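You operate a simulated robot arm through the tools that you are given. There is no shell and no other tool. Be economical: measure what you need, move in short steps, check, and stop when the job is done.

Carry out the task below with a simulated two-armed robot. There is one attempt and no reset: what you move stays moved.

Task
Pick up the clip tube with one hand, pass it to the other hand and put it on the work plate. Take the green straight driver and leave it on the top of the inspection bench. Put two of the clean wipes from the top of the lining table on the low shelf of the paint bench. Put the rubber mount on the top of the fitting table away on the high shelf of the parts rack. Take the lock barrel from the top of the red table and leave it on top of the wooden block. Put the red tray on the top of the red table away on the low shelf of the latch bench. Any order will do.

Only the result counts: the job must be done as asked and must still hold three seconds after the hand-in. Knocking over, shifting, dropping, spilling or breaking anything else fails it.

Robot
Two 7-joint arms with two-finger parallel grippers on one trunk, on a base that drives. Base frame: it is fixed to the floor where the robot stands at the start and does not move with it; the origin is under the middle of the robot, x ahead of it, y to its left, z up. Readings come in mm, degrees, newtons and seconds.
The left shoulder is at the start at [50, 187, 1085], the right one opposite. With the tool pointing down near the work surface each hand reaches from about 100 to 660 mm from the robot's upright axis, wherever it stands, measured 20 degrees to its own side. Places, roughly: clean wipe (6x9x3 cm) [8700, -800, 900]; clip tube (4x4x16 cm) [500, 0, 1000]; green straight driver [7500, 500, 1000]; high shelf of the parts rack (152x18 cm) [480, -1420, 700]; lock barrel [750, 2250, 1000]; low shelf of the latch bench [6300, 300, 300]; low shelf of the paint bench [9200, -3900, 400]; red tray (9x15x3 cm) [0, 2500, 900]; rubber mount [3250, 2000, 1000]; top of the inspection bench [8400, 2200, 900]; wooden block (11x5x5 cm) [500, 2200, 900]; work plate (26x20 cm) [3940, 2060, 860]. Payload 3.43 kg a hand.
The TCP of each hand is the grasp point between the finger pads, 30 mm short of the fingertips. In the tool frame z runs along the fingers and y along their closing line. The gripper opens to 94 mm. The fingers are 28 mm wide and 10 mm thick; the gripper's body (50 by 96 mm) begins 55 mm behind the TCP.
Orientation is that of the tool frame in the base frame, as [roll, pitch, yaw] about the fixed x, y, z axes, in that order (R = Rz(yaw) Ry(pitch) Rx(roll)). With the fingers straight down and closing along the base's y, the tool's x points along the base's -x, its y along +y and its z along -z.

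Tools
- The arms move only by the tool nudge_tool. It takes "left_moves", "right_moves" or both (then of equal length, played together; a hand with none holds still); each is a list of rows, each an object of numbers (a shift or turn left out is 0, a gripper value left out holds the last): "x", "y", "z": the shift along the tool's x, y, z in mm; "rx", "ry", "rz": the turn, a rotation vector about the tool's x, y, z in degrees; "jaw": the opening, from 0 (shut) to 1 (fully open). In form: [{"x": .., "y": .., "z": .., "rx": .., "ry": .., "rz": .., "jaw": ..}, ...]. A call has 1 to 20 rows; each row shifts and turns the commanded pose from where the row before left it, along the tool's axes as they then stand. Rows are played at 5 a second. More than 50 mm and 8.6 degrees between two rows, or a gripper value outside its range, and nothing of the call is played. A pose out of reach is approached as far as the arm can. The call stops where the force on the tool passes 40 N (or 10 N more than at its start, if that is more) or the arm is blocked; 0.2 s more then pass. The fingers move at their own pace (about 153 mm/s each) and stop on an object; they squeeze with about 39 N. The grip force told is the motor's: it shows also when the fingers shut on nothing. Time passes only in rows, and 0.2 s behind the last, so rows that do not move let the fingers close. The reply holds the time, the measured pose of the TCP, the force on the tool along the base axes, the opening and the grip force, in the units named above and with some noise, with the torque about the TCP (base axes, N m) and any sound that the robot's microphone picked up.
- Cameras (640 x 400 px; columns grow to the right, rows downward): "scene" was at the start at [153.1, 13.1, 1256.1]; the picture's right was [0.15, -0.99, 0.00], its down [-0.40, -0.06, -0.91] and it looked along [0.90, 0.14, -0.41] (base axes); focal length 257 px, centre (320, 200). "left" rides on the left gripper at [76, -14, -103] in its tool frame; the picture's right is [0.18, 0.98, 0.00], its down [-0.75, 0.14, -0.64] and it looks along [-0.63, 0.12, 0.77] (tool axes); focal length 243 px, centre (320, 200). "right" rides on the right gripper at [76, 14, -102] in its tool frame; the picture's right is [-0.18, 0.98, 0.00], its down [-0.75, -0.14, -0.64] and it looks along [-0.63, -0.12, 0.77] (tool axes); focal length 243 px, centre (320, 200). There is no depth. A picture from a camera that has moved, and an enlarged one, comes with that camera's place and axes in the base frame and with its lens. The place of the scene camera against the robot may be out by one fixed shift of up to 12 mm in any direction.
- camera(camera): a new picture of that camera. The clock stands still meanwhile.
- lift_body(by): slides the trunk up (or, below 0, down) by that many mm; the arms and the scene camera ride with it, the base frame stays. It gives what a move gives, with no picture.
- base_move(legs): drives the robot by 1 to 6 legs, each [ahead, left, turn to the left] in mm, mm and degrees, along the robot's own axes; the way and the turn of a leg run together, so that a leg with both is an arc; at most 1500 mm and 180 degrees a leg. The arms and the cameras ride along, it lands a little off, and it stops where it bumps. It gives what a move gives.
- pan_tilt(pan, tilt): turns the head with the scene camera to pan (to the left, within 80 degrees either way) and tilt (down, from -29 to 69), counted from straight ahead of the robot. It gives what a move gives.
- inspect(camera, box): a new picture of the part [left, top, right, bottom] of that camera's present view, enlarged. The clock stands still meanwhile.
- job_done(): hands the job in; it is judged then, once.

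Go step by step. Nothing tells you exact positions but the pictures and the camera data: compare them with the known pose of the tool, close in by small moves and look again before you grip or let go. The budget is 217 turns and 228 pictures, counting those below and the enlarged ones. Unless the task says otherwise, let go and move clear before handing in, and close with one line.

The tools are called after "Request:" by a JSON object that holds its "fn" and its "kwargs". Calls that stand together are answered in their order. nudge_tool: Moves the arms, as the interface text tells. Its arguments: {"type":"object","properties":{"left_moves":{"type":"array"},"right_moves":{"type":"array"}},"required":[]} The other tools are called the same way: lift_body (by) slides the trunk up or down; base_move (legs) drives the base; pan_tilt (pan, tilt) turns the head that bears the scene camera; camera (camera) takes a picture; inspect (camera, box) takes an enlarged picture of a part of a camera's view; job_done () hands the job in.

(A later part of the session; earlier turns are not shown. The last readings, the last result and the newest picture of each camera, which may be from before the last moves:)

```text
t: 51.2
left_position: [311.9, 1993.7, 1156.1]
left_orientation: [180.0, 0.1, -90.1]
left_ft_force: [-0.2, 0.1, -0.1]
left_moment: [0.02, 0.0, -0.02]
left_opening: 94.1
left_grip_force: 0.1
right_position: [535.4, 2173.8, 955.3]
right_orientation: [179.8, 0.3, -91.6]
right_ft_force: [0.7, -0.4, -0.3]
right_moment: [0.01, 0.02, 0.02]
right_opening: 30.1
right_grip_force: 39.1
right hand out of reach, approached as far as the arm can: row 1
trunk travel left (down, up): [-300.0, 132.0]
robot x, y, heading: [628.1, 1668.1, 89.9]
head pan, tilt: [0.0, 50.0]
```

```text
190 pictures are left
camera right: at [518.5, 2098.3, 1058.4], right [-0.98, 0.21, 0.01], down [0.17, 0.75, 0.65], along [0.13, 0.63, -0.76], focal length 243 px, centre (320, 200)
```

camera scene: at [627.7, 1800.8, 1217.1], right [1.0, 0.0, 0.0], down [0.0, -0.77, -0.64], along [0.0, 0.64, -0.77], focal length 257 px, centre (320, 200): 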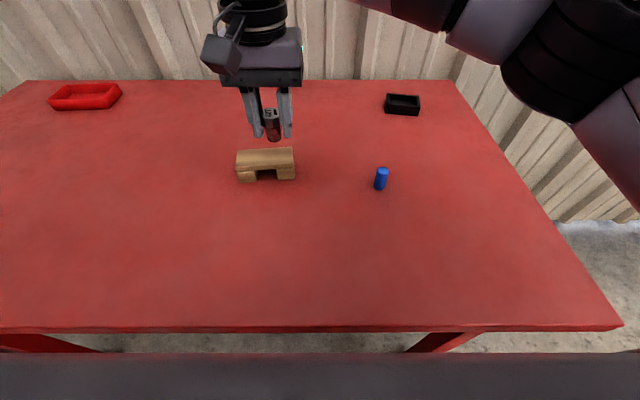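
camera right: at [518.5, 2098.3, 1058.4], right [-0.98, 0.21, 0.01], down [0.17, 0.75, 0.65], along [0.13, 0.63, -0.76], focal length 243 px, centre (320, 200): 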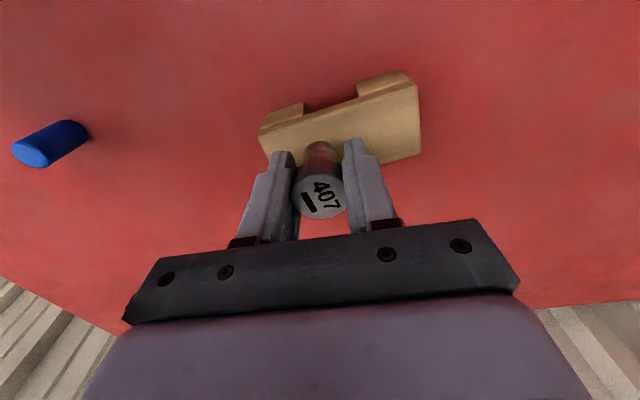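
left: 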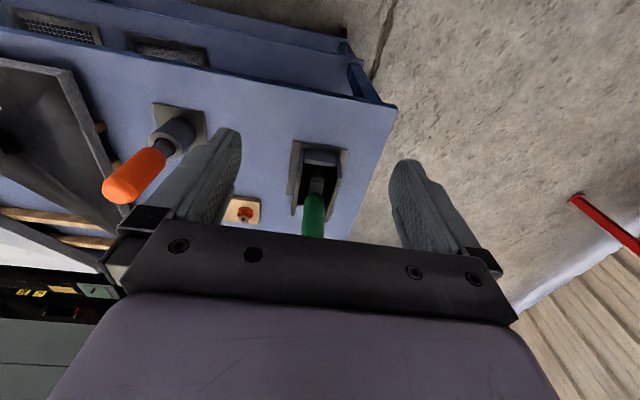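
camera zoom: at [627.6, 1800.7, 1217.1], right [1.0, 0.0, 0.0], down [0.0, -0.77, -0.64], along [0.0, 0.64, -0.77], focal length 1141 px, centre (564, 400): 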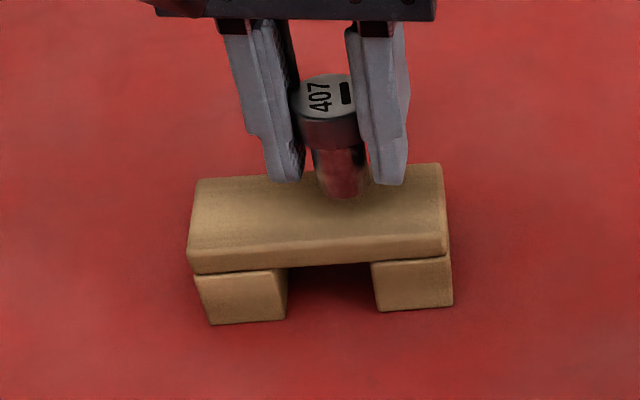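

The barrel sits about 6 mm behind the centre line and is fine lengthwise. I'll shift it 6 mm toward me and lower gently.

Request:
{"fn": "nudge_tool", "kwargs": {"right_moves": [{"x": 7}, {"z": 3}, {"z": 2}, {"z": 2}, {}]}}

Request:
{"fn": "inspect", "kwargs": {"camera": "scene", "box": [210, 110, 320, 200]}}

```text
t: 52.4
left_position: [311.6, 1993.3, 1156.1]
left_orientation: [-180.0, 0.0, -90.2]
left_ft_force: [0.5, -0.1, -0.2]
left_moment: [0.03, -0.01, -0.02]
left_opening: 94.0
left_grip_force: 0.1
right_position: [522.2, 2157.9, 944.5]
right_orientation: [-179.9, 0.2, -90.0]
right_ft_force: [0.5, -0.2, -0.9]
right_moment: [0.02, 0.03, -0.01]
right_opening: 30.4
right_grip_force: 39.3
trunk travel left (down, up): [-300.0, 132.0]
robot x, y, heading: [625.5, 1666.8, 89.7]
head pan, tilt: [0.0, 50.0]
```

```text
4.44 times, centred on (265, 155) of scene
camera zoom: at [627.6, 1800.7, 1217.1], right [1.0, 0.0, 0.0], down [0.0, -0.77, -0.64], along [0.0, 0.64, -0.77], focal length 1141 px, centre (564, 400)
```

zoom: 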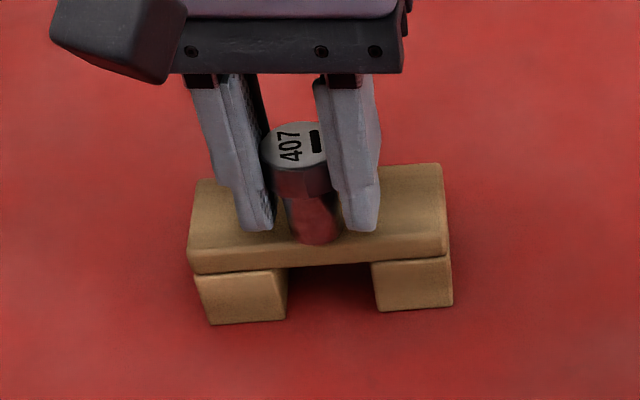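

The arm caught up with its commanded pose and is now 9 mm too near. I'll correct it and lower in small steps.

Request:
{"fn": "nudge_tool", "kwargs": {"right_moves": [{"x": -9}, {}]}}

Request:
{"fn": "inspect", "kwargs": {"camera": "scene", "box": [210, 110, 320, 200]}}

```text
t: 53.0
left_position: [311.2, 1994.7, 1155.8]
left_orientation: [-180.0, 0.1, -90.1]
left_ft_force: [0.0, 0.3, -1.0]
left_moment: [0.0, -0.02, 0.01]
left_opening: 93.9
left_grip_force: 0.1
right_position: [536.8, 2176.7, 946.8]
right_orientation: [179.7, 0.2, -91.8]
right_ft_force: [-0.8, -0.3, -0.4]
right_moment: [-0.01, -0.01, 0.0]
right_opening: 30.0
right_grip_force: 39.5
trunk travel left (down, up): [-300.0, 132.0]
robot x, y, heading: [624.6, 1668.8, 89.6]
head pan, tilt: [0.0, 50.0]
```

```text
4.44 times, centred on (265, 155) of scene
camera zoom: at [627.5, 1800.6, 1217.1], right [1.0, 0.0, 0.0], down [0.0, -0.77, -0.64], along [0.0, 0.64, -0.77], focal length 1141 px, centre (564, 400)
```

zoom: 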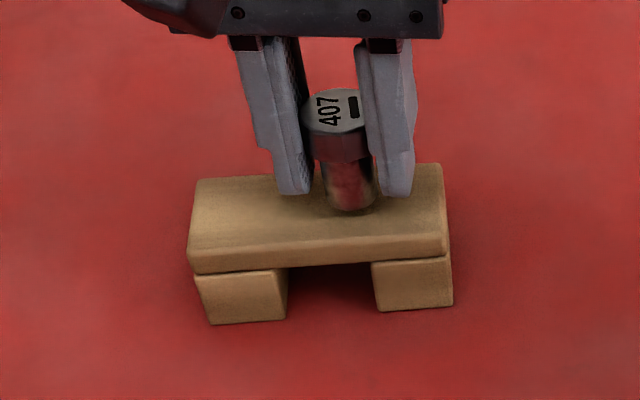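

The arm is at a reach limit on that side. I'll raise slightly and aim for x ≈ 540, which still leaves margin on the block.

Request:
{"fn": "nudge_tool", "kwargs": {"right_moves": [{"z": -6}, {"y": -20}, {}, {}]}}

Request:
{"fn": "inspect", "kwargs": {"camera": "scene", "box": [210, 110, 320, 200]}}

```text
t: 54.0
left_position: [311.3, 1994.2, 1156.5]
left_orientation: [179.9, 0.2, -90.1]
left_ft_force: [0.0, -0.1, -0.4]
left_moment: [0.03, -0.03, 0.01]
left_opening: 94.0
left_grip_force: 0.0
right_position: [544.1, 2166.4, 950.7]
right_orientation: [179.9, 0.0, -90.1]
right_ft_force: [0.5, -1.1, -0.4]
right_moment: [0.03, 0.05, -0.01]
right_opening: 30.2
right_grip_force: 39.0
trunk travel left (down, up): [-300.0, 132.0]
robot x, y, heading: [624.1, 1664.7, 89.7]
head pan, tilt: [0.0, 50.0]
```

```text
4.44 times, centred on (265, 155) of scene
camera zoom: at [627.7, 1800.7, 1217.1], right [1.0, 0.0, 0.0], down [0.0, -0.77, -0.64], along [0.0, 0.64, -0.77], focal length 1141 px, centre (564, 400)
```

zoom: 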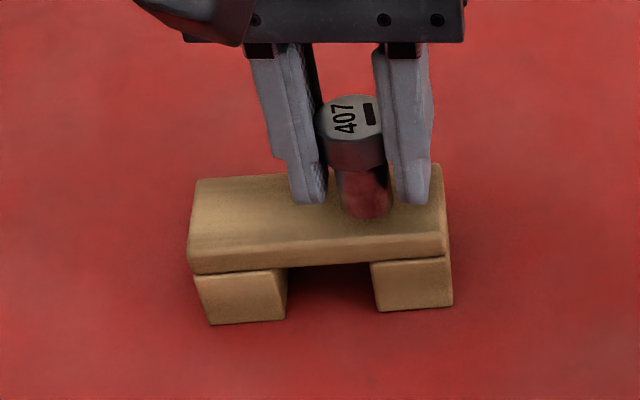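

The pose is stable now and well placed on the block. I'll lower until I feel contact.

Request:
{"fn": "nudge_tool", "kwargs": {"right_moves": [{"y": 4, "z": 3}, {"z": 2}, {}]}}

Request:
{"fn": "nudge_tool", "kwargs": {"right_moves": [{"z": 2}, {}]}}

Request:
{"fn": "inspect", "kwargs": {"camera": "scene", "box": [210, 110, 320, 200]}}

```text
t: 54.8
left_position: [313.1, 1993.2, 1154.6]
left_orientation: [-179.9, 0.1, -90.0]
left_ft_force: [0.2, 0.5, 0.6]
left_moment: [-0.01, -0.02, 0.0]
left_opening: 94.1
left_grip_force: 0.1
right_position: [540.1, 2167.9, 945.8]
right_orientation: [-180.0, 0.1, -90.2]
right_ft_force: [-0.2, 0.0, -0.6]
right_moment: [-0.04, -0.02, 0.02]
right_opening: 30.1
right_grip_force: 38.5
trunk travel left (down, up): [-300.0, 132.0]
robot x, y, heading: [623.1, 1667.8, 89.7]
head pan, tilt: [0.0, 50.0]
```

```text
t: 55.4
left_position: [312.2, 1994.7, 1156.0]
left_orientation: [-179.9, 0.0, -90.1]
left_ft_force: [0.0, 0.1, 0.0]
left_moment: [-0.01, -0.02, 0.01]
left_opening: 93.8
left_grip_force: 0.1
right_position: [538.9, 2166.9, 942.8]
right_orientation: [-180.0, 0.1, -90.2]
right_ft_force: [-0.1, 0.7, -0.2]
right_moment: [-0.03, -0.02, -0.01]
right_opening: 30.2
right_grip_force: 39.1
trunk travel left (down, up): [-300.0, 132.0]
robot x, y, heading: [621.2, 1666.1, 89.6]
head pan, tilt: [0.0, 50.0]
```

```text
4.44 times, centred on (265, 155) of scene
camera zoom: at [627.6, 1800.6, 1217.1], right [1.0, 0.0, 0.0], down [0.0, -0.77, -0.64], along [0.0, 0.64, -0.77], focal length 1141 px, centre (564, 400)
```

zoom: 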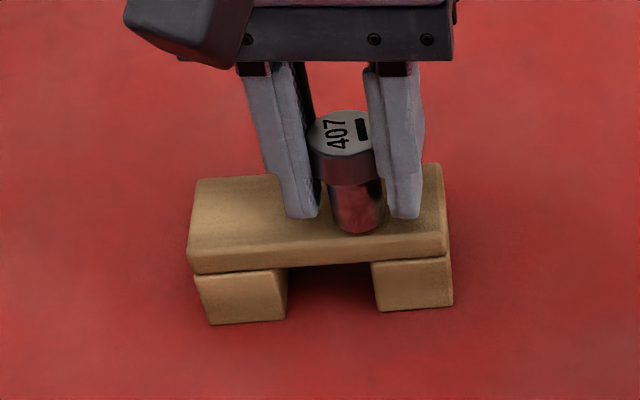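

Relative to the block, the base now sits about 8 mm toward the front. I'll raise, shift back 7 mm, and lower again.

Request:
{"fn": "nudge_tool", "kwargs": {"right_moves": [{"z": -4}, {"x": -7}, {"z": 3}, {}]}}

Request:
{"fn": "inspect", "kwargs": {"camera": "scene", "box": [210, 110, 320, 200]}}

```text
t: 56.4
left_position: [311.0, 1995.0, 1155.8]
left_orientation: [180.0, 0.0, -90.1]
left_ft_force: [-1.1, -0.1, 0.4]
left_moment: [0.0, -0.02, 0.02]
left_opening: 93.9
left_grip_force: 0.0
right_position: [539.7, 2174.2, 944.8]
right_orientation: [-179.9, 0.2, -90.2]
right_ft_force: [-0.2, 0.2, -0.2]
right_moment: [-0.02, 0.02, -0.01]
right_opening: 30.3
right_grip_force: 38.6
trunk travel left (down, up): [-300.0, 132.0]
robot x, y, heading: [623.6, 1663.6, 90.2]
head pan, tilt: [0.0, 50.0]
```

```text
4.44 times, centred on (265, 155) of scene
camera zoom: at [627.6, 1800.6, 1217.1], right [1.0, 0.0, 0.0], down [0.0, -0.77, -0.64], along [0.0, 0.64, -0.77], focal length 1141 px, centre (564, 400)
```

zoom: 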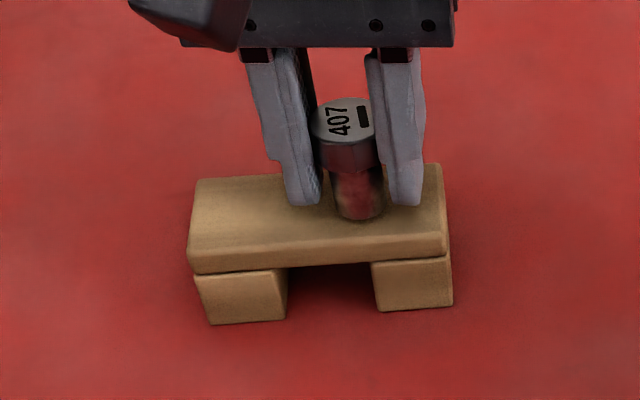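

Request:
{"fn": "nudge_tool", "kwargs": {"right_moves": [{"z": 2}, {"z": 2}, {"z": 1}, {}]}}

Request:
{"fn": "inspect", "kwargs": {"camera": "scene", "box": [210, 110, 320, 200]}}

```text
t: 57.4
left_position: [310.4, 1994.4, 1154.8]
left_orientation: [180.0, 0.0, -90.2]
left_ft_force: [0.1, 0.2, -1.2]
left_moment: [0.02, -0.01, 0.01]
left_opening: 94.0
left_grip_force: 0.0
right_position: [540.0, 2173.8, 939.6]
right_orientation: [179.8, 0.1, -90.2]
right_ft_force: [-0.8, 0.8, 2.9]
right_moment: [-0.01, -0.02, -0.02]
right_opening: 30.1
right_grip_force: 38.8
trunk travel left (down, up): [-300.0, 132.0]
robot x, y, heading: [623.8, 1667.1, 89.7]
head pan, tilt: [0.0, 50.0]
```

```text
4.44 times, centred on (265, 155) of scene
camera zoom: at [627.6, 1800.5, 1217.2], right [1.0, 0.0, 0.0], down [0.0, -0.77, -0.64], along [0.0, 0.64, -0.77], focal length 1141 px, centre (564, 400)
```

zoom: 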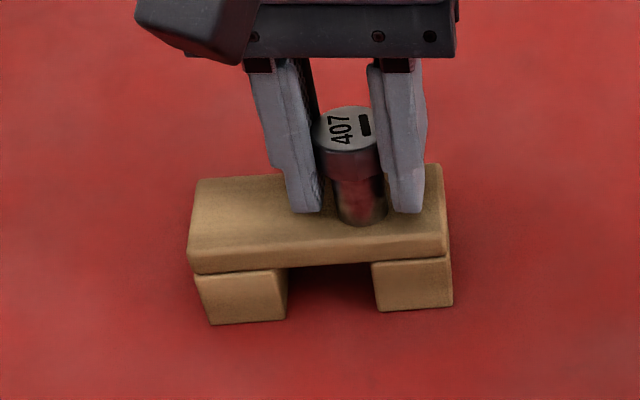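

Contact registered at +2.9 N with the barrel well on the block. I'll open and rise straight up.

Request:
{"fn": "nudge_tool", "kwargs": {"right_moves": [{"jaw": 0.6}, {}, {}, {"z": -15}, {"z": -35}, {"z": -40}, {}]}}

Request:
{"fn": "inspect", "kwargs": {"camera": "scene", "box": [210, 110, 320, 200]}}

```text
t: 59.2
left_position: [311.8, 1994.5, 1156.5]
left_orientation: [-180.0, 0.1, -90.1]
left_ft_force: [-0.1, 0.0, 0.5]
left_moment: [0.01, 0.0, -0.02]
left_opening: 94.0
left_grip_force: 0.0
right_position: [571.7, 2192.0, 1026.0]
right_orientation: [179.2, -0.9, -93.8]
right_ft_force: [0.1, 0.3, -0.3]
right_moment: [0.0, 0.02, 0.04]
right_opening: 56.7
right_grip_force: 0.1
right hand out of reach, approached as far as the arm can: row 6
trunk travel left (down, up): [-300.0, 132.0]
robot x, y, heading: [624.3, 1666.7, 89.7]
head pan, tilt: [0.0, 50.0]
stopped in row 7 (right hand): the arm was blocked; the commanded pose is now the measured one
```

```text
4.44 times, centred on (265, 155) of scene
camera zoom: at [627.8, 1800.7, 1217.1], right [1.0, 0.0, 0.0], down [0.0, -0.77, -0.64], along [0.0, 0.64, -0.77], focal length 1141 px, centre (564, 400)
```

zoom: 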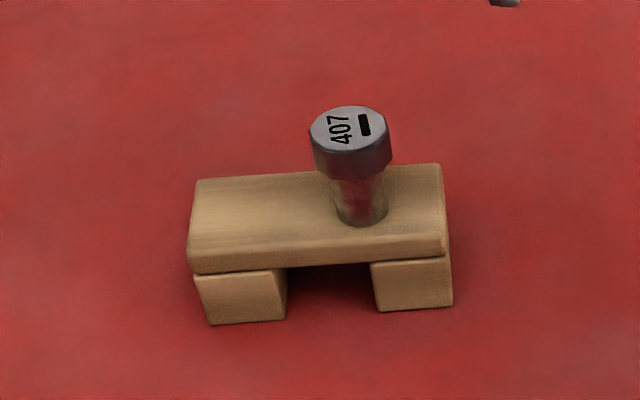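

The lock barrel stands upright on the block. Next I'll retract the right arm and drive left to get the red tray, gripping its right end wall with the left hand tilted forward.

Request:
{"fn": "nudge_tool", "kwargs": {"right_moves": [{"y": -45}, {"y": -45}, {"x": 45}, {"x": 45}, {"x": 45}, {"z": -40}, {"z": -40}, {"x": 45}, {}]}}

Request:
{"fn": "base_move", "kwargs": {"legs": [[-100, 0, 0], [0, 330, 0]]}}

Request:
{"fn": "camera", "kwargs": {"camera": "scene"}}

```text
t: 61.2
left_position: [311.2, 1994.6, 1154.4]
left_orientation: [180.0, 0.1, -90.2]
left_ft_force: [-0.1, -0.1, 0.5]
left_moment: [0.01, -0.03, 0.02]
left_opening: 94.0
left_grip_force: 0.0
right_position: [646.9, 2006.0, 1106.2]
right_orientation: [179.3, -0.8, -93.6]
right_ft_force: [0.2, -0.6, 0.6]
right_moment: [0.05, -0.02, -0.03]
right_opening: 56.4
right_grip_force: 0.0
trunk travel left (down, up): [-300.0, 132.0]
robot x, y, heading: [620.6, 1666.5, 89.8]
head pan, tilt: [0.0, 50.0]
```

```text
t: 64.1
left_position: [-18.4, 1896.0, 1157.0]
left_orientation: [-179.9, 0.1, -90.1]
left_ft_force: [0.4, 0.2, 0.6]
left_moment: [-0.02, 0.0, -0.02]
left_opening: 93.9
left_grip_force: 0.1
right_position: [317.3, 1909.0, 1105.4]
right_orientation: [179.3, -0.8, -93.4]
right_ft_force: [-0.2, -0.9, -0.4]
right_moment: [0.01, -0.02, 0.02]
right_opening: 56.5
right_grip_force: 0.0
trunk travel left (down, up): [-300.0, 132.0]
robot x, y, heading: [292.5, 1568.0, 89.6]
head pan, tilt: [0.0, 50.0]
```

```text
182 pictures are left
camera scene: at [297.9, 1701.1, 1217.1], right [1.0, 0.0, 0.0], down [0.0, -0.77, -0.64], along [0.0, 0.64, -0.77], focal length 257 px, centre (320, 200)
```

scene: 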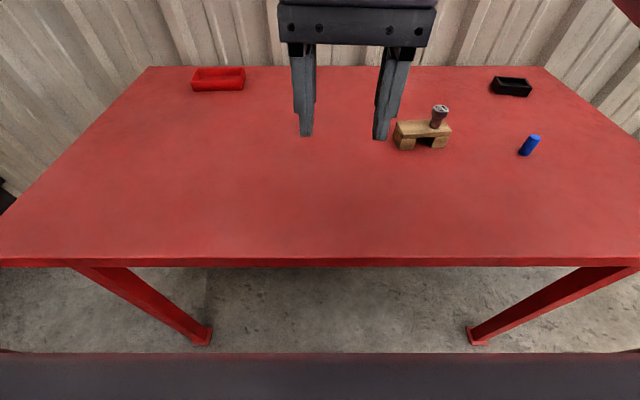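

Request:
{"fn": "nudge_tool", "kwargs": {"right_moves": [{"z": -45}, {"y": -45, "jaw": 1}, {"y": -45}, {"x": 40}, {}]}}

Request:
{"fn": "base_move", "kwargs": {"legs": [[180, 0, 0]]}}

Request:
{"fn": "pan_tilt", "kwargs": {"pan": 15, "tilt": 40}}

Request:
{"fn": "camera", "kwargs": {"camera": "scene"}}

```text
t: 65.3
left_position: [-17.1, 1894.7, 1155.5]
left_orientation: [-180.0, 0.2, -90.1]
left_ft_force: [0.2, 0.4, 0.9]
left_moment: [0.0, 0.02, -0.01]
left_opening: 94.2
left_grip_force: 0.0
right_position: [405.2, 1862.6, 1150.6]
right_orientation: [179.2, -0.8, -93.4]
right_ft_force: [-0.4, -1.1, -0.5]
right_moment: [0.03, -0.02, 0.02]
right_opening: 93.9
right_grip_force: 0.1
trunk travel left (down, up): [-300.0, 132.0]
robot x, y, heading: [294.9, 1566.1, 89.6]
head pan, tilt: [0.0, 50.0]
```

```text
t: 66.8
left_position: [-18.7, 2074.9, 1155.2]
left_orientation: [180.0, 0.1, -90.1]
left_ft_force: [0.6, 0.4, -0.2]
left_moment: [-0.06, -0.01, -0.01]
left_opening: 94.0
left_grip_force: 0.1
right_position: [404.4, 2043.0, 1152.0]
right_orientation: [179.2, -0.8, -93.4]
right_ft_force: [0.4, 0.5, -0.1]
right_moment: [-0.01, 0.0, 0.0]
right_opening: 93.9
right_grip_force: 0.0
trunk travel left (down, up): [-300.0, 132.0]
robot x, y, heading: [295.1, 1750.3, 89.9]
head pan, tilt: [0.0, 50.0]
```

```text
t: 67.6
left_position: [-18.2, 2075.3, 1156.5]
left_orientation: [-180.0, 0.2, -90.2]
left_ft_force: [0.0, 0.3, -0.6]
left_moment: [-0.01, -0.01, 0.02]
left_opening: 93.8
left_grip_force: 0.2
right_position: [403.9, 2042.5, 1151.8]
right_orientation: [179.3, -0.8, -93.4]
right_ft_force: [0.4, -0.5, -1.1]
right_moment: [0.02, -0.02, -0.03]
right_opening: 94.0
right_grip_force: 0.1
trunk travel left (down, up): [-300.0, 132.0]
robot x, y, heading: [295.0, 1743.6, 89.8]
head pan, tilt: [15.0, 40.0]
```

```text
181 pictures are left
camera scene: at [276.7, 1886.4, 1231.2], right [0.97, 0.26, 0.0], down [0.16, -0.62, -0.77], along [-0.2, 0.74, -0.64], focal length 257 px, centre (320, 200)
```

scene: 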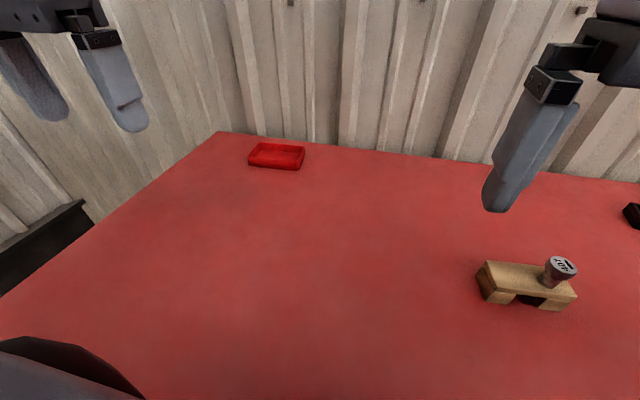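

The tray's right end wall is at about [78, 2450], 740 mm out, so I'll tilt the left hand 40° forward and bring it above that wall.

Request:
{"fn": "nudge_tool", "kwargs": {"left_moves": [{"ry": -8}, {"ry": -8}, {"ry": -8}, {"ry": -8}, {"ry": -8}, {"z": 44, "x": -19, "y": -12}, {"z": 44, "x": -19, "y": -12}, {"z": 44, "x": -19, "y": -12}, {"z": 44, "x": -19, "y": -12}, {"z": 44, "x": -19, "y": -12}, {"z": 44, "x": -19, "y": -12}, {"z": 44, "x": -19, "y": -12}, {"z": 44, "x": -19, "y": -12}, {}]}}

Request:
{"fn": "camera", "kwargs": {"camera": "left"}}

Request:
{"fn": "camera", "kwargs": {"camera": "scene"}}

```text
t: 70.6
left_position: [79.7, 2417.0, 983.6]
left_orientation: [179.9, 40.1, -90.1]
left_ft_force: [-0.6, 0.1, 1.0]
left_moment: [-0.02, 0.0, 0.01]
left_opening: 94.3
left_grip_force: 0.1
right_position: [405.7, 2041.1, 1151.4]
right_orientation: [179.3, -0.8, -93.4]
right_ft_force: [0.2, -0.1, 0.4]
right_moment: [0.02, -0.01, 0.05]
right_opening: 94.2
right_grip_force: 0.1
trunk travel left (down, up): [-300.0, 132.0]
robot x, y, heading: [297.8, 1747.1, 90.1]
head pan, tilt: [15.0, 40.0]
```

```text
180 pictures are left
camera left: at [94.6, 2293.4, 1013.6], right [-0.98, -0.14, -0.12], down [-0.14, 0.16, 0.98], along [-0.12, 0.98, -0.18], focal length 243 px, centre (320, 200)
```

left: 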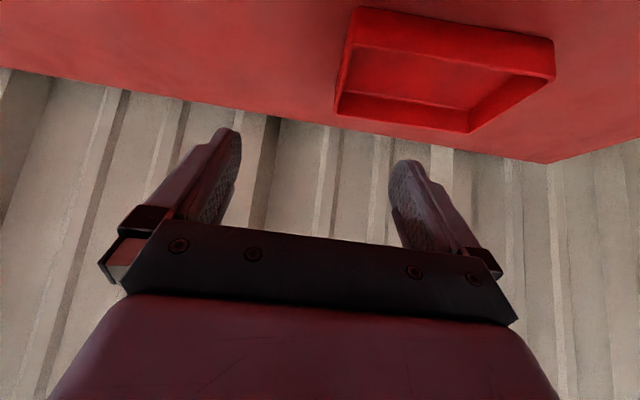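

```text
179 pictures are left
camera scene: at [276.5, 1886.2, 1231.3], right [0.97, 0.26, 0.0], down [0.17, -0.62, -0.77], along [-0.2, 0.74, -0.64], focal length 257 px, centre (320, 200)
```

scene: 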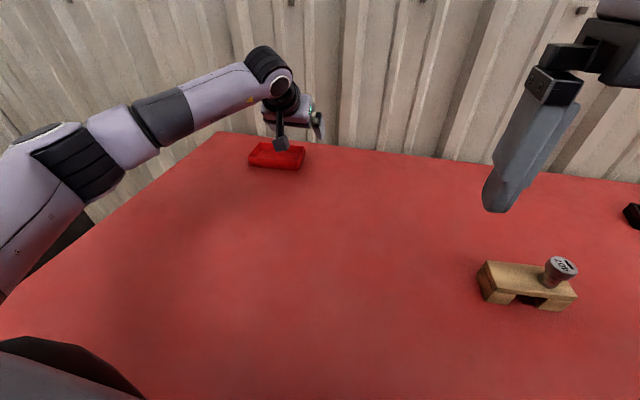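

The tray's right wall is near x ≈ 68, y 2400–2500. I'll go half way down and look again.

Request:
{"fn": "nudge_tool", "kwargs": {"left_moves": [{"z": 24, "x": 10, "y": 4}, {"z": 24, "x": 10, "y": 4}, {}]}}

Request:
{"fn": "camera", "kwargs": {"camera": "left"}}

Request:
{"fn": "inspect", "kwargs": {"camera": "scene", "box": [220, 90, 350, 190]}}

```text
t: 71.4
left_position: [72.2, 2434.2, 935.2]
left_orientation: [-179.8, 40.2, -90.0]
left_ft_force: [0.2, -0.7, -0.2]
left_moment: [0.04, -0.02, 0.01]
left_opening: 93.9
left_grip_force: 0.0
right_position: [406.0, 2042.3, 1150.7]
right_orientation: [179.3, -0.8, -93.4]
right_ft_force: [-0.1, -0.8, 0.7]
right_moment: [-0.06, 0.03, 0.01]
right_opening: 94.2
right_grip_force: 0.0
trunk travel left (down, up): [-300.0, 132.0]
robot x, y, heading: [292.6, 1747.8, 90.0]
head pan, tilt: [15.0, 40.0]
```

```text
178 pictures are left
camera left: at [86.3, 2309.9, 964.0], right [-0.98, -0.14, -0.12], down [-0.14, 0.16, 0.98], along [-0.12, 0.98, -0.18], focal length 243 px, centre (320, 200)
```

left: 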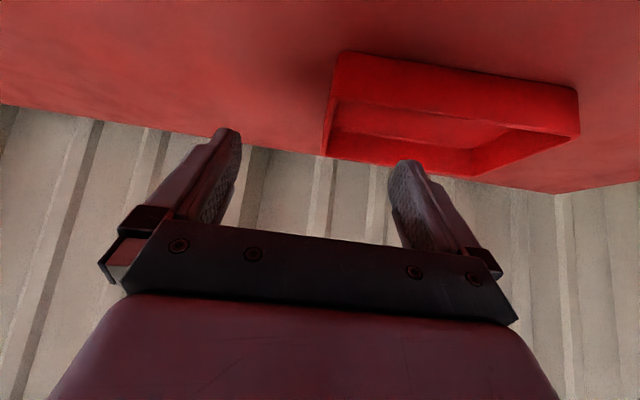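

```text
4.00 times, centred on (285, 140) of scene
camera zoom: at [276.7, 1886.3, 1231.3], right [0.97, 0.26, 0.0], down [0.17, -0.62, -0.77], along [-0.2, 0.74, -0.64], focal length 1027 px, centre (460, 440)
```

zoom: 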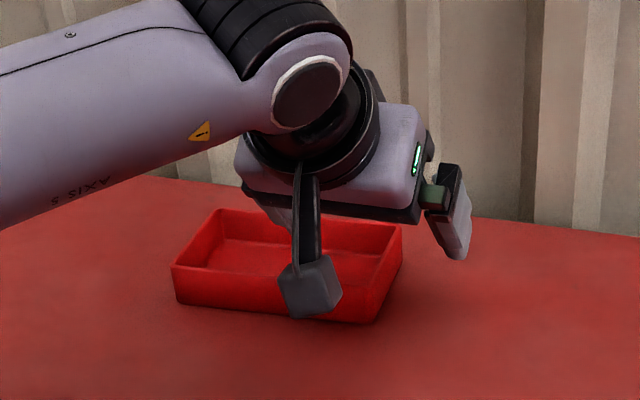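

The tray is yawed about 6° and the right wall centre is near [69, 2446]. I'll align the yaw and lower over the wall.

Request:
{"fn": "nudge_tool", "kwargs": {"left_moves": [{"rx": -3.9, "rz": -4.6}, {"z": 18, "x": 7, "y": 3}, {"z": 18, "x": 8}, {}]}}

Request:
{"fn": "camera", "kwargs": {"camera": "left"}}

Request:
{"fn": "inspect", "kwargs": {"camera": "scene", "box": [220, 90, 350, 190]}}

```text
t: 72.4
left_position: [66.1, 2445.0, 898.0]
left_orientation: [180.0, 40.2, -84.0]
left_ft_force: [-0.6, -0.6, 0.2]
left_moment: [0.01, 0.02, 0.01]
left_opening: 94.2
left_grip_force: 0.0
right_position: [405.8, 2042.2, 1151.6]
right_orientation: [179.3, -0.7, -93.4]
right_ft_force: [0.1, -0.1, -0.4]
right_moment: [-0.02, -0.02, 0.0]
right_opening: 94.1
right_grip_force: 0.1
trunk travel left (down, up): [-300.0, 132.0]
robot x, y, heading: [295.1, 1745.5, 89.7]
head pan, tilt: [15.0, 40.0]
```

```text
176 pictures are left
camera left: at [95.3, 2323.1, 926.7], right [-0.96, -0.24, -0.12], down [-0.16, 0.15, 0.98], along [-0.22, 0.96, -0.18], focal length 243 px, centre (320, 200)
```

left: 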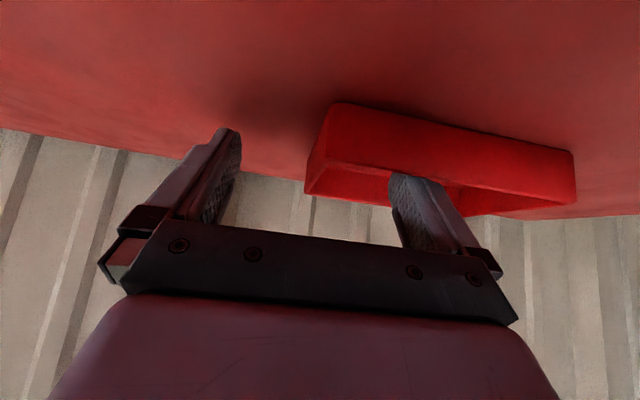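

```text
4.00 times, centred on (285, 140) of scene
camera zoom: at [276.7, 1886.3, 1231.3], right [0.97, 0.26, 0.0], down [0.17, -0.62, -0.77], along [-0.2, 0.74, -0.64], focal length 1027 px, centre (460, 440)
```

zoom: 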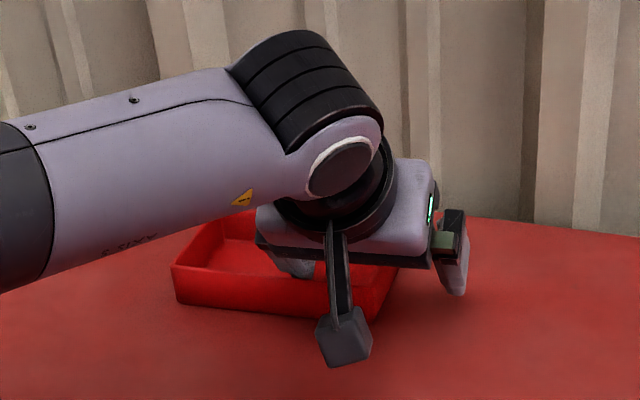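

The fingers straddle the right end wall. I'll close.

Request:
{"fn": "nudge_tool", "kwargs": {"left_moves": [{"jaw": 0}, {}, {}, {}]}}

Request:
{"fn": "camera", "kwargs": {"camera": "left"}}

```text
t: 73.4
left_position: [68.6, 2444.5, 897.8]
left_orientation: [-180.0, 40.1, -84.1]
left_ft_force: [-0.1, -0.9, -0.7]
left_moment: [0.02, 0.0, 0.0]
left_opening: 7.5
left_grip_force: 38.5
right_position: [403.8, 2041.9, 1150.2]
right_orientation: [179.3, -0.8, -93.5]
right_ft_force: [0.0, 0.2, 0.1]
right_moment: [0.01, 0.0, -0.01]
right_opening: 94.0
right_grip_force: 0.0
trunk travel left (down, up): [-300.0, 132.0]
robot x, y, heading: [295.4, 1743.8, 89.8]
head pan, tilt: [15.0, 40.0]
```

```text
174 pictures are left
camera left: at [95.4, 2323.1, 927.0], right [-0.96, -0.24, -0.12], down [-0.16, 0.15, 0.98], along [-0.22, 0.96, -0.18], focal length 243 px, centre (320, 200)
```

left: 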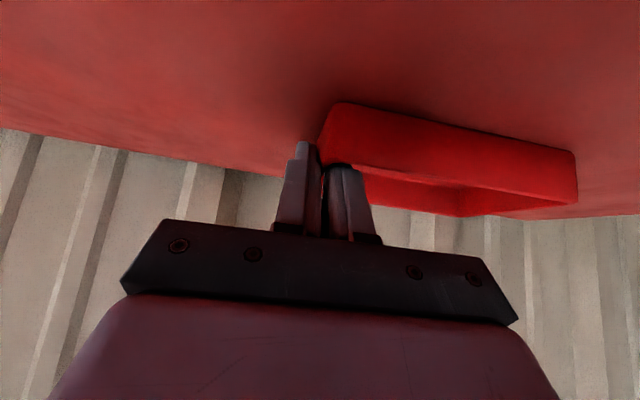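

The wall is gripped at 7.5 mm. I'll lift straight up and check the tray is following.

Request:
{"fn": "nudge_tool", "kwargs": {"left_moves": [{"z": -15, "x": -12.9}, {"z": -31, "x": -25.7}, {"z": -31, "x": -25.7}, {"z": -31, "x": -25.7}, {}]}}

Request:
{"fn": "camera", "kwargs": {"camera": "left"}}

Request:
{"fn": "camera", "kwargs": {"camera": "scene"}}

```text
t: 74.6
left_position: [68.4, 2443.9, 1038.1]
left_orientation: [180.0, 40.0, -84.0]
left_ft_force: [-0.5, -0.5, -0.8]
left_moment: [0.01, -0.13, 0.01]
left_opening: 7.8
left_grip_force: 38.9
right_position: [405.5, 2042.7, 1151.1]
right_orientation: [179.2, -0.7, -93.3]
right_ft_force: [0.4, 0.0, -0.2]
right_moment: [-0.04, 0.02, 0.0]
right_opening: 93.9
right_grip_force: 0.0
trunk travel left (down, up): [-300.0, 132.0]
robot x, y, heading: [294.6, 1746.8, 89.8]
head pan, tilt: [15.0, 40.0]
```

```text
173 pictures are left
camera left: at [95.0, 2321.9, 1066.6], right [-0.96, -0.24, -0.12], down [-0.16, 0.15, 0.98], along [-0.22, 0.96, -0.18], focal length 243 px, centre (320, 200)
```

left: 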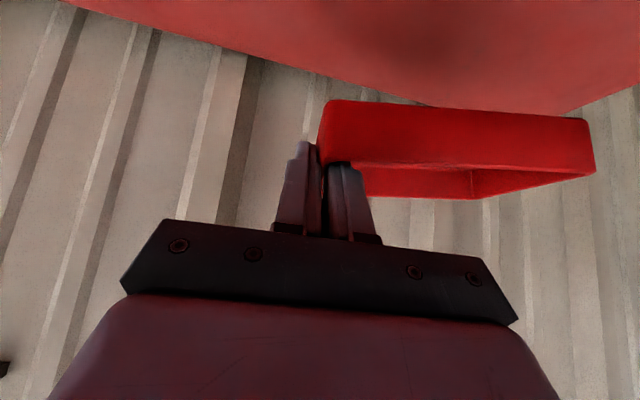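

```text
172 pictures are left
camera scene: at [276.5, 1886.6, 1231.2], right [0.97, 0.26, 0.0], down [0.17, -0.62, -0.77], along [-0.2, 0.74, -0.64], focal length 257 px, centre (320, 200)
```

scene: 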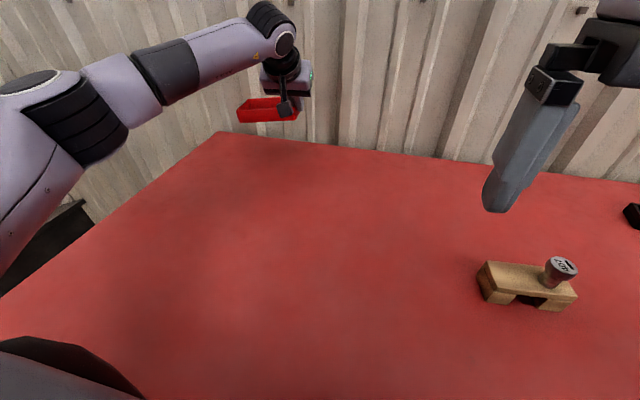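

The tray is held. I'll pull it in toward me, back away from the table and look down the hall.

Request:
{"fn": "nudge_tool", "kwargs": {"left_moves": [{"z": -30, "x": 36}, {"z": -30, "x": 36}, {"z": -30, "x": 36}, {"z": -30, "x": 36}, {"z": -30, "x": 36}, {"z": -30, "x": 36}, {"z": -30, "x": 36}, {}]}}

Request:
{"fn": "base_move", "kwargs": {"legs": [[-650, 0, 0], [0, 0, -90]]}}

Request:
{"fn": "pan_tilt", "kwargs": {"pan": 0, "tilt": 10}}

Request:
{"fn": "camera", "kwargs": {"camera": "scene"}}

```text
t: 76.4
left_position: [101.1, 2117.3, 1037.1]
left_orientation: [-180.0, 40.1, -84.0]
left_ft_force: [-0.3, 0.8, -1.9]
left_moment: [0.03, -0.14, 0.01]
left_opening: 7.8
left_grip_force: 39.1
right_position: [405.6, 2041.6, 1152.3]
right_orientation: [179.3, -0.8, -93.4]
right_ft_force: [-0.1, -0.4, -0.7]
right_moment: [0.03, 0.0, 0.02]
right_opening: 93.8
right_grip_force: 0.0
trunk travel left (down, up): [-300.0, 132.0]
robot x, y, heading: [293.9, 1746.6, 89.9]
head pan, tilt: [15.0, 40.0]
```

```text
t: 83.8
left_position: [664.0, 1296.7, 1037.7]
left_orientation: [-180.0, 40.1, -173.3]
left_ft_force: [0.0, -0.6, -1.7]
left_moment: [-0.12, -0.01, 0.0]
left_opening: 7.4
left_grip_force: 39.2
right_position: [592.0, 992.5, 1151.8]
right_orientation: [179.3, -0.8, 177.4]
right_ft_force: [0.1, 0.3, -0.8]
right_moment: [-0.02, -0.01, -0.02]
right_opening: 94.0
right_grip_force: 0.0
trunk travel left (down, up): [-300.0, 132.0]
robot x, y, heading: [297.4, 1099.4, 0.9]
head pan, tilt: [15.0, 40.0]
```

```text
t: 84.8
left_position: [662.5, 1298.8, 1036.6]
left_orientation: [-179.9, 40.1, -173.3]
left_ft_force: [-0.2, 0.2, -2.2]
left_moment: [-0.11, 0.02, 0.01]
left_opening: 7.6
left_grip_force: 39.3
right_position: [592.2, 992.3, 1152.2]
right_orientation: [179.3, -0.8, 177.2]
right_ft_force: [-0.4, 0.7, 0.3]
right_moment: [-0.01, -0.03, -0.02]
right_opening: 93.6
right_grip_force: 0.0
trunk travel left (down, up): [-300.0, 132.0]
robot x, y, heading: [292.0, 1099.3, 0.4]
head pan, tilt: [0.0, 10.0]
```

```text
171 pictures are left
camera scene: at [449.3, 1100.3, 1278.9], right [0.01, -1.0, 0.0], down [-0.17, 0.0, -0.98], along [0.98, 0.01, -0.17], focal length 257 px, centre (320, 200)
```

scene: 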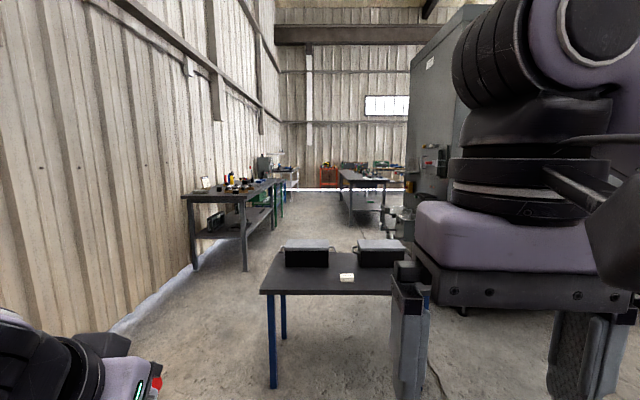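

A dark table blocks straight ahead, with its left edge at about y = 1390. I'll pass between it and the red table, then continue down the hall.

Request:
{"fn": "base_move", "kwargs": {"legs": [[700, 200, 0], [0, 0, 43], [700, 0, 0], [0, 0, -43], [1000, 0, 0]]}}

Request:
{"fn": "camera", "kwargs": {"camera": "scene"}}

```text
t: 100.9
left_position: [2850.2, 2041.9, 1035.9]
left_orientation: [180.0, 40.0, -171.9]
left_ft_force: [-0.2, 0.1, -1.4]
left_moment: [-0.1, 0.01, 0.04]
left_opening: 7.4
left_grip_force: 38.8
right_position: [2786.3, 1735.2, 1150.6]
right_orientation: [179.2, -0.9, 178.7]
right_ft_force: [0.2, 0.2, 0.1]
right_moment: [0.02, 0.0, 0.0]
right_opening: 93.9
right_grip_force: 0.2
trunk travel left (down, up): [-300.0, 132.0]
robot x, y, heading: [2488.4, 1834.4, 2.0]
head pan, tilt: [0.0, 10.0]
```

```text
170 pictures are left
camera scene: at [2641.2, 1839.5, 1278.9], right [0.04, -1.0, 0.0], down [-0.17, -0.01, -0.98], along [0.98, 0.04, -0.17], focal length 257 px, centre (320, 200)
```

scene: 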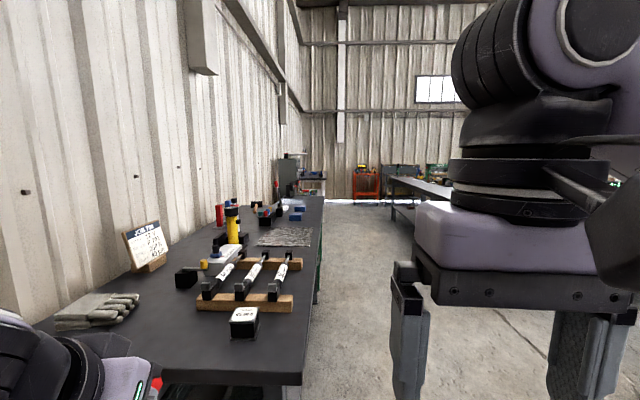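

The fitting table is on the left, with its edge at about y = 1890. I'll slide right and forward to the open aisle.

Request:
{"fn": "base_move", "kwargs": {"legs": [[350, -450, 0]]}}

Request:
{"fn": "pan_tilt", "kwargs": {"pan": -10, "tilt": 12}}

Request:
{"fn": "camera", "kwargs": {"camera": "scene"}}

Request:
{"fn": "inspect", "kwargs": {"camera": "scene", "box": [150, 130, 400, 280]}}

```text
t: 104.2
left_position: [3214.6, 1603.2, 1036.8]
left_orientation: [180.0, 40.2, -172.3]
left_ft_force: [0.2, -0.7, -1.5]
left_moment: [-0.09, 0.02, -0.03]
left_opening: 7.6
left_grip_force: 39.0
right_position: [3148.4, 1297.1, 1150.4]
right_orientation: [179.4, -0.8, 178.2]
right_ft_force: [0.2, 0.1, 1.0]
right_moment: [-0.01, 0.01, -0.04]
right_opening: 94.0
right_grip_force: 0.0
trunk travel left (down, up): [-300.0, 132.0]
robot x, y, heading: [2846.7, 1400.7, 1.6]
head pan, tilt: [0.0, 10.0]
```

```text
t: 104.9
left_position: [3215.2, 1604.1, 1036.7]
left_orientation: [-180.0, 40.1, -172.4]
left_ft_force: [-0.7, -0.3, -1.6]
left_moment: [-0.09, 0.03, 0.0]
left_opening: 7.7
left_grip_force: 39.4
right_position: [3148.8, 1297.6, 1150.4]
right_orientation: [179.3, -0.7, 178.2]
right_ft_force: [0.1, 0.1, -0.4]
right_moment: [-0.01, -0.06, 0.0]
right_opening: 93.9
right_grip_force: 0.1
trunk travel left (down, up): [-300.0, 132.0]
robot x, y, heading: [2850.6, 1398.8, 1.7]
head pan, tilt: [-10.0, 12.0]
```

```text
169 pictures are left
camera scene: at [3003.6, 1386.5, 1275.7], right [-0.15, -0.99, 0.0], down [-0.21, 0.03, -0.98], along [0.97, -0.14, -0.21], focal length 257 px, centre (320, 200)
```

scene: 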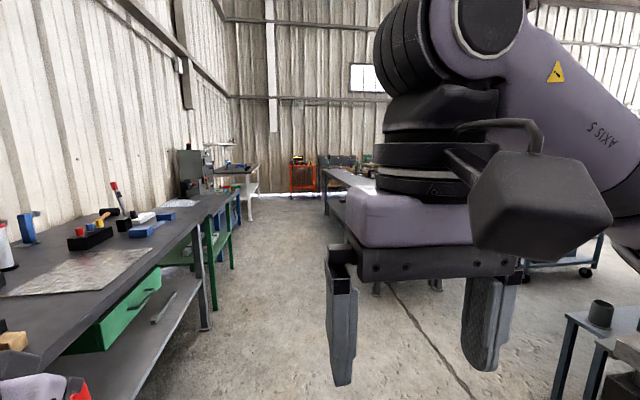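

```text
2.56 times, centred on (275, 205) of scene
camera zoom: at [3003.6, 1386.5, 1275.7], right [-0.15, -0.99, 0.0], down [-0.21, 0.03, -0.98], along [0.97, -0.14, -0.21], focal length 657 px, centre (435, 187)
```

zoom: 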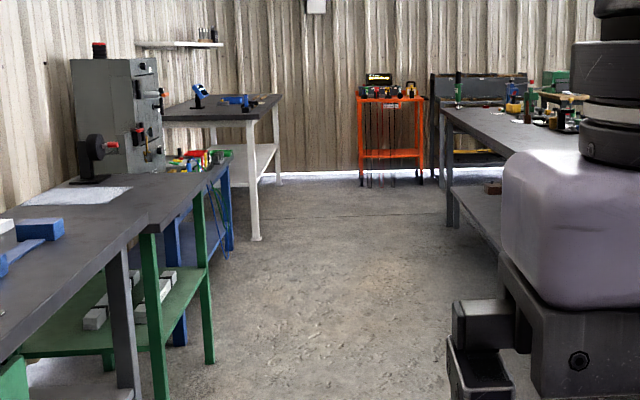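

I'll tuck the right hand lower and to the right to clear the view, and drive ahead along the aisle.

Request:
{"fn": "nudge_tool", "kwargs": {"right_moves": [{"y": -45}, {"y": -45}, {"y": -45}, {"x": 45}, {"x": 45}, {}]}}

Request:
{"fn": "base_move", "kwargs": {"legs": [[1500, 0, -1.6], [800, 0, 0]]}}

Request:
{"fn": "pan_tilt", "kwargs": {"pan": -30, "tilt": 15}}

Request:
{"fn": "camera", "kwargs": {"camera": "scene"}}

Request:
{"fn": "pan_tilt", "kwargs": {"pan": 5, "tilt": 15}}

Request:
{"fn": "camera", "kwargs": {"camera": "scene"}}

```text
t: 106.3
left_position: [3215.2, 1602.7, 1036.5]
left_orientation: [180.0, 40.1, -172.3]
left_ft_force: [0.5, -0.5, -1.8]
left_moment: [-0.12, 0.01, -0.01]
left_opening: 7.4
left_grip_force: 39.1
right_position: [3053.5, 1164.6, 1149.5]
right_orientation: [179.3, -0.9, 178.2]
right_ft_force: [-0.3, 0.7, -0.4]
right_moment: [0.02, 0.0, 0.02]
right_opening: 94.3
right_grip_force: 0.0
trunk travel left (down, up): [-300.0, 132.0]
robot x, y, heading: [2846.3, 1400.5, 1.8]
head pan, tilt: [-10.0, 12.0]
```

```text
t: 117.7
left_position: [5535.1, 1625.0, 1036.3]
left_orientation: [180.0, 40.1, -173.5]
left_ft_force: [0.0, -0.2, -0.9]
left_moment: [-0.12, 0.02, 0.02]
left_opening: 7.6
left_grip_force: 38.6
right_position: [5364.9, 1189.5, 1150.3]
right_orientation: [179.3, -0.9, 177.0]
right_ft_force: [0.3, -0.8, -0.3]
right_moment: [-0.01, 0.0, 0.01]
right_opening: 94.2
right_grip_force: 0.2
trunk travel left (down, up): [-300.0, 132.0]
robot x, y, heading: [5167.8, 1427.5, 0.1]
head pan, tilt: [-10.0, 12.0]
```

```text
t: 118.5
left_position: [5534.9, 1624.2, 1036.1]
left_orientation: [180.0, 40.1, -173.6]
left_ft_force: [0.3, 1.5, -2.1]
left_moment: [-0.09, 0.0, -0.03]
left_opening: 7.4
left_grip_force: 38.8
right_position: [5364.3, 1189.1, 1149.6]
right_orientation: [179.4, -0.8, 176.9]
right_ft_force: [-0.1, -0.4, 0.1]
right_moment: [0.02, 0.01, 0.03]
right_opening: 93.9
right_grip_force: 0.1
trunk travel left (down, up): [-300.0, 132.0]
robot x, y, heading: [5165.0, 1429.0, 0.4]
head pan, tilt: [-30.0, 15.0]
```

```text
167 pictures are left
camera scene: at [5308.6, 1381.3, 1270.8], right [-0.49, -0.87, 0.0], down [-0.23, 0.13, -0.97], along [0.84, -0.48, -0.26], focal length 257 px, centre (320, 200)
```

scene: 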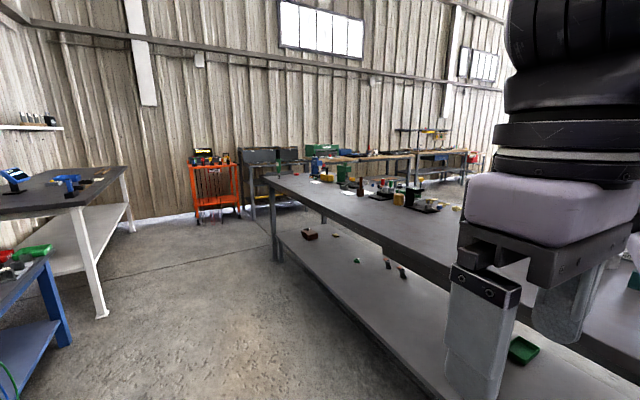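

```text
t: 119.5
left_position: [5535.6, 1625.0, 1035.6]
left_orientation: [180.0, 40.0, -173.6]
left_ft_force: [0.7, -0.3, -2.2]
left_moment: [-0.11, -0.03, 0.0]
left_opening: 7.7
left_grip_force: 39.4
right_position: [5365.0, 1188.7, 1150.0]
right_orientation: [179.3, -0.8, 176.8]
right_ft_force: [-0.3, 0.7, 0.3]
right_moment: [-0.02, 0.01, 0.01]
right_opening: 94.1
right_grip_force: 0.1
trunk travel left (down, up): [-300.0, 132.0]
robot x, y, heading: [5169.4, 1427.5, 0.4]
head pan, tilt: [5.0, 15.0]
```

```text
166 pictures are left
camera scene: at [5320.4, 1436.1, 1270.8], right [0.09, -1.0, 0.0], down [-0.26, -0.02, -0.97], along [0.96, 0.09, -0.26], focal length 257 px, centre (320, 200)
```

scene: 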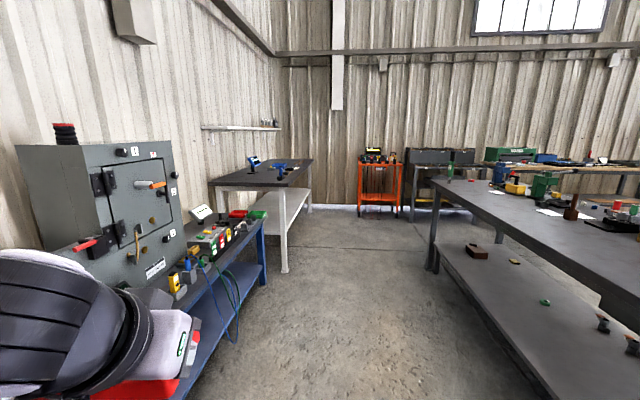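

The long table on my right is the latch bench, with its open low shelf. I'll zoom on it and on the green item at the far end.

Request:
{"fn": "inspect", "kwargs": {"camera": "scene", "box": [420, 140, 640, 280]}}

Request:
{"fn": "inspect", "kwargs": {"camera": "scene", "box": [200, 130, 320, 210]}}

Request:
{"fn": "inspect", "kwargs": {"camera": "scene", "box": [430, 240, 640, 400]}}

```text
2.86 times, centred on (530, 210) of scene
camera zoom: at [5320.4, 1436.1, 1270.8], right [0.09, -1.0, 0.0], down [-0.26, -0.02, -0.97], along [0.96, 0.09, -0.26], focal length 733 px, centre (-280, 171)
```

zoom: 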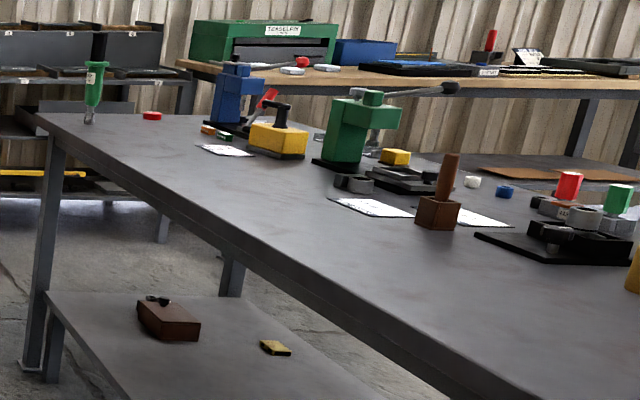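

```text
5.00 times, centred on (260, 170) of scene
camera zoom: at [5320.4, 1436.1, 1270.8], right [0.09, -1.0, 0.0], down [-0.26, -0.02, -0.97], along [0.96, 0.09, -0.26], focal length 1283 px, centre (620, 350)
```

zoom: 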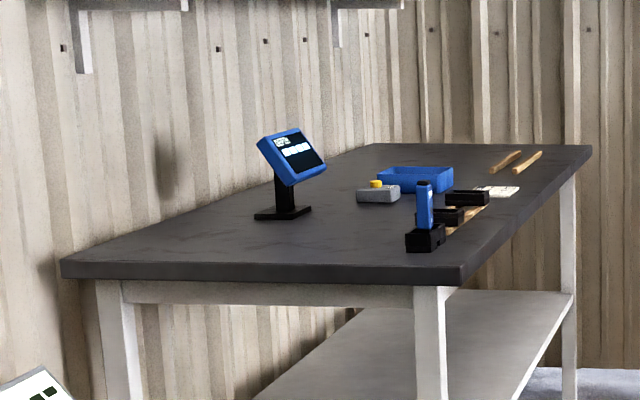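

```text
2.50 times, centred on (535, 320) of scene
camera zoom: at [5320.4, 1436.1, 1270.8], right [0.09, -1.0, 0.0], down [-0.26, -0.02, -0.97], along [0.96, 0.09, -0.26], focal length 642 px, centre (-218, -100)
```

zoom: 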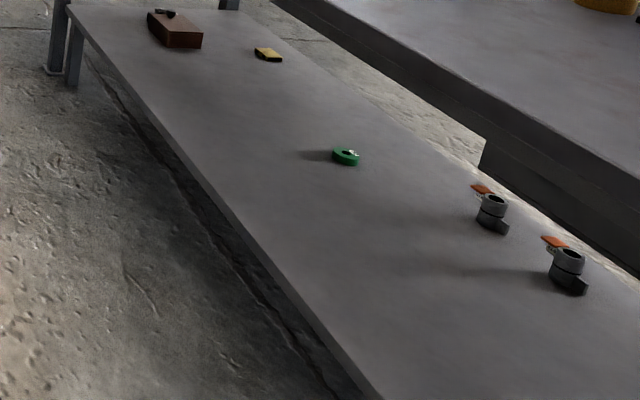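

The latch bench shelf's front edge is at about y = 605, z = 300, with its front zone free around x 6300. I'll turn to face it and drive alongside.

Request:
{"fn": "base_move", "kwargs": {"legs": [[0, 0, -90], [0, 930, 0], [180, 0, 0]]}}

Request:
{"fn": "pan_tilt", "kwargs": {"pan": 0, "tilt": 45}}

Request:
{"fn": "camera", "kwargs": {"camera": "scene"}}

```text
t: 129.3
left_position: [6293.3, 882.1, 1035.5]
left_orientation: [180.0, 40.0, 96.4]
left_ft_force: [0.1, 0.3, -1.1]
left_moment: [-0.01, 0.15, -0.04]
left_opening: 7.8
left_grip_force: 39.0
right_position: [5860.5, 1053.3, 1149.4]
right_orientation: [179.3, -0.9, 87.0]
right_ft_force: [-0.6, -0.6, 0.6]
right_moment: [0.03, -0.01, 0.03]
right_opening: 93.9
right_grip_force: 0.0
trunk travel left (down, up): [-300.0, 132.0]
robot x, y, heading: [6099.0, 1250.2, -89.8]
head pan, tilt: [5.0, 15.0]
```

```text
t: 130.3
left_position: [6295.2, 881.9, 1036.3]
left_orientation: [-179.9, 40.1, 96.4]
left_ft_force: [-1.3, -0.1, -1.2]
left_moment: [0.03, 0.08, 0.01]
left_opening: 7.6
left_grip_force: 39.5
right_position: [5858.6, 1052.1, 1150.1]
right_orientation: [179.3, -0.9, 87.0]
right_ft_force: [-0.5, -0.9, -0.3]
right_moment: [-0.01, -0.02, -0.01]
right_opening: 94.1
right_grip_force: 0.0
trunk travel left (down, up): [-300.0, 132.0]
robot x, y, heading: [6097.0, 1250.3, -89.8]
head pan, tilt: [0.0, 45.0]
```

```text
162 pictures are left
camera scene: at [6102.5, 1111.2, 1224.1], right [-1.0, -0.01, 0.0], down [0.0, 0.71, -0.71], along [0.0, -0.71, -0.71], focal length 257 px, centre (320, 200)
```

scene: 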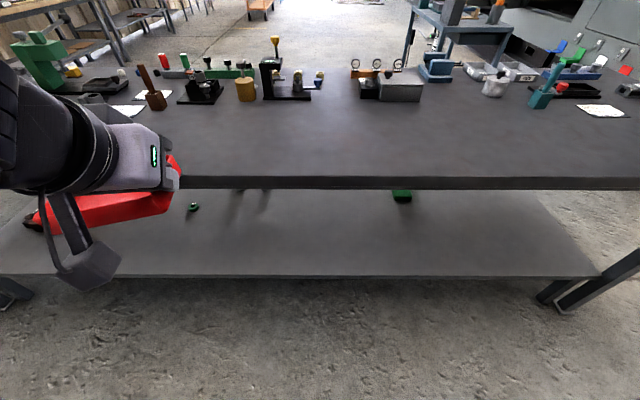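

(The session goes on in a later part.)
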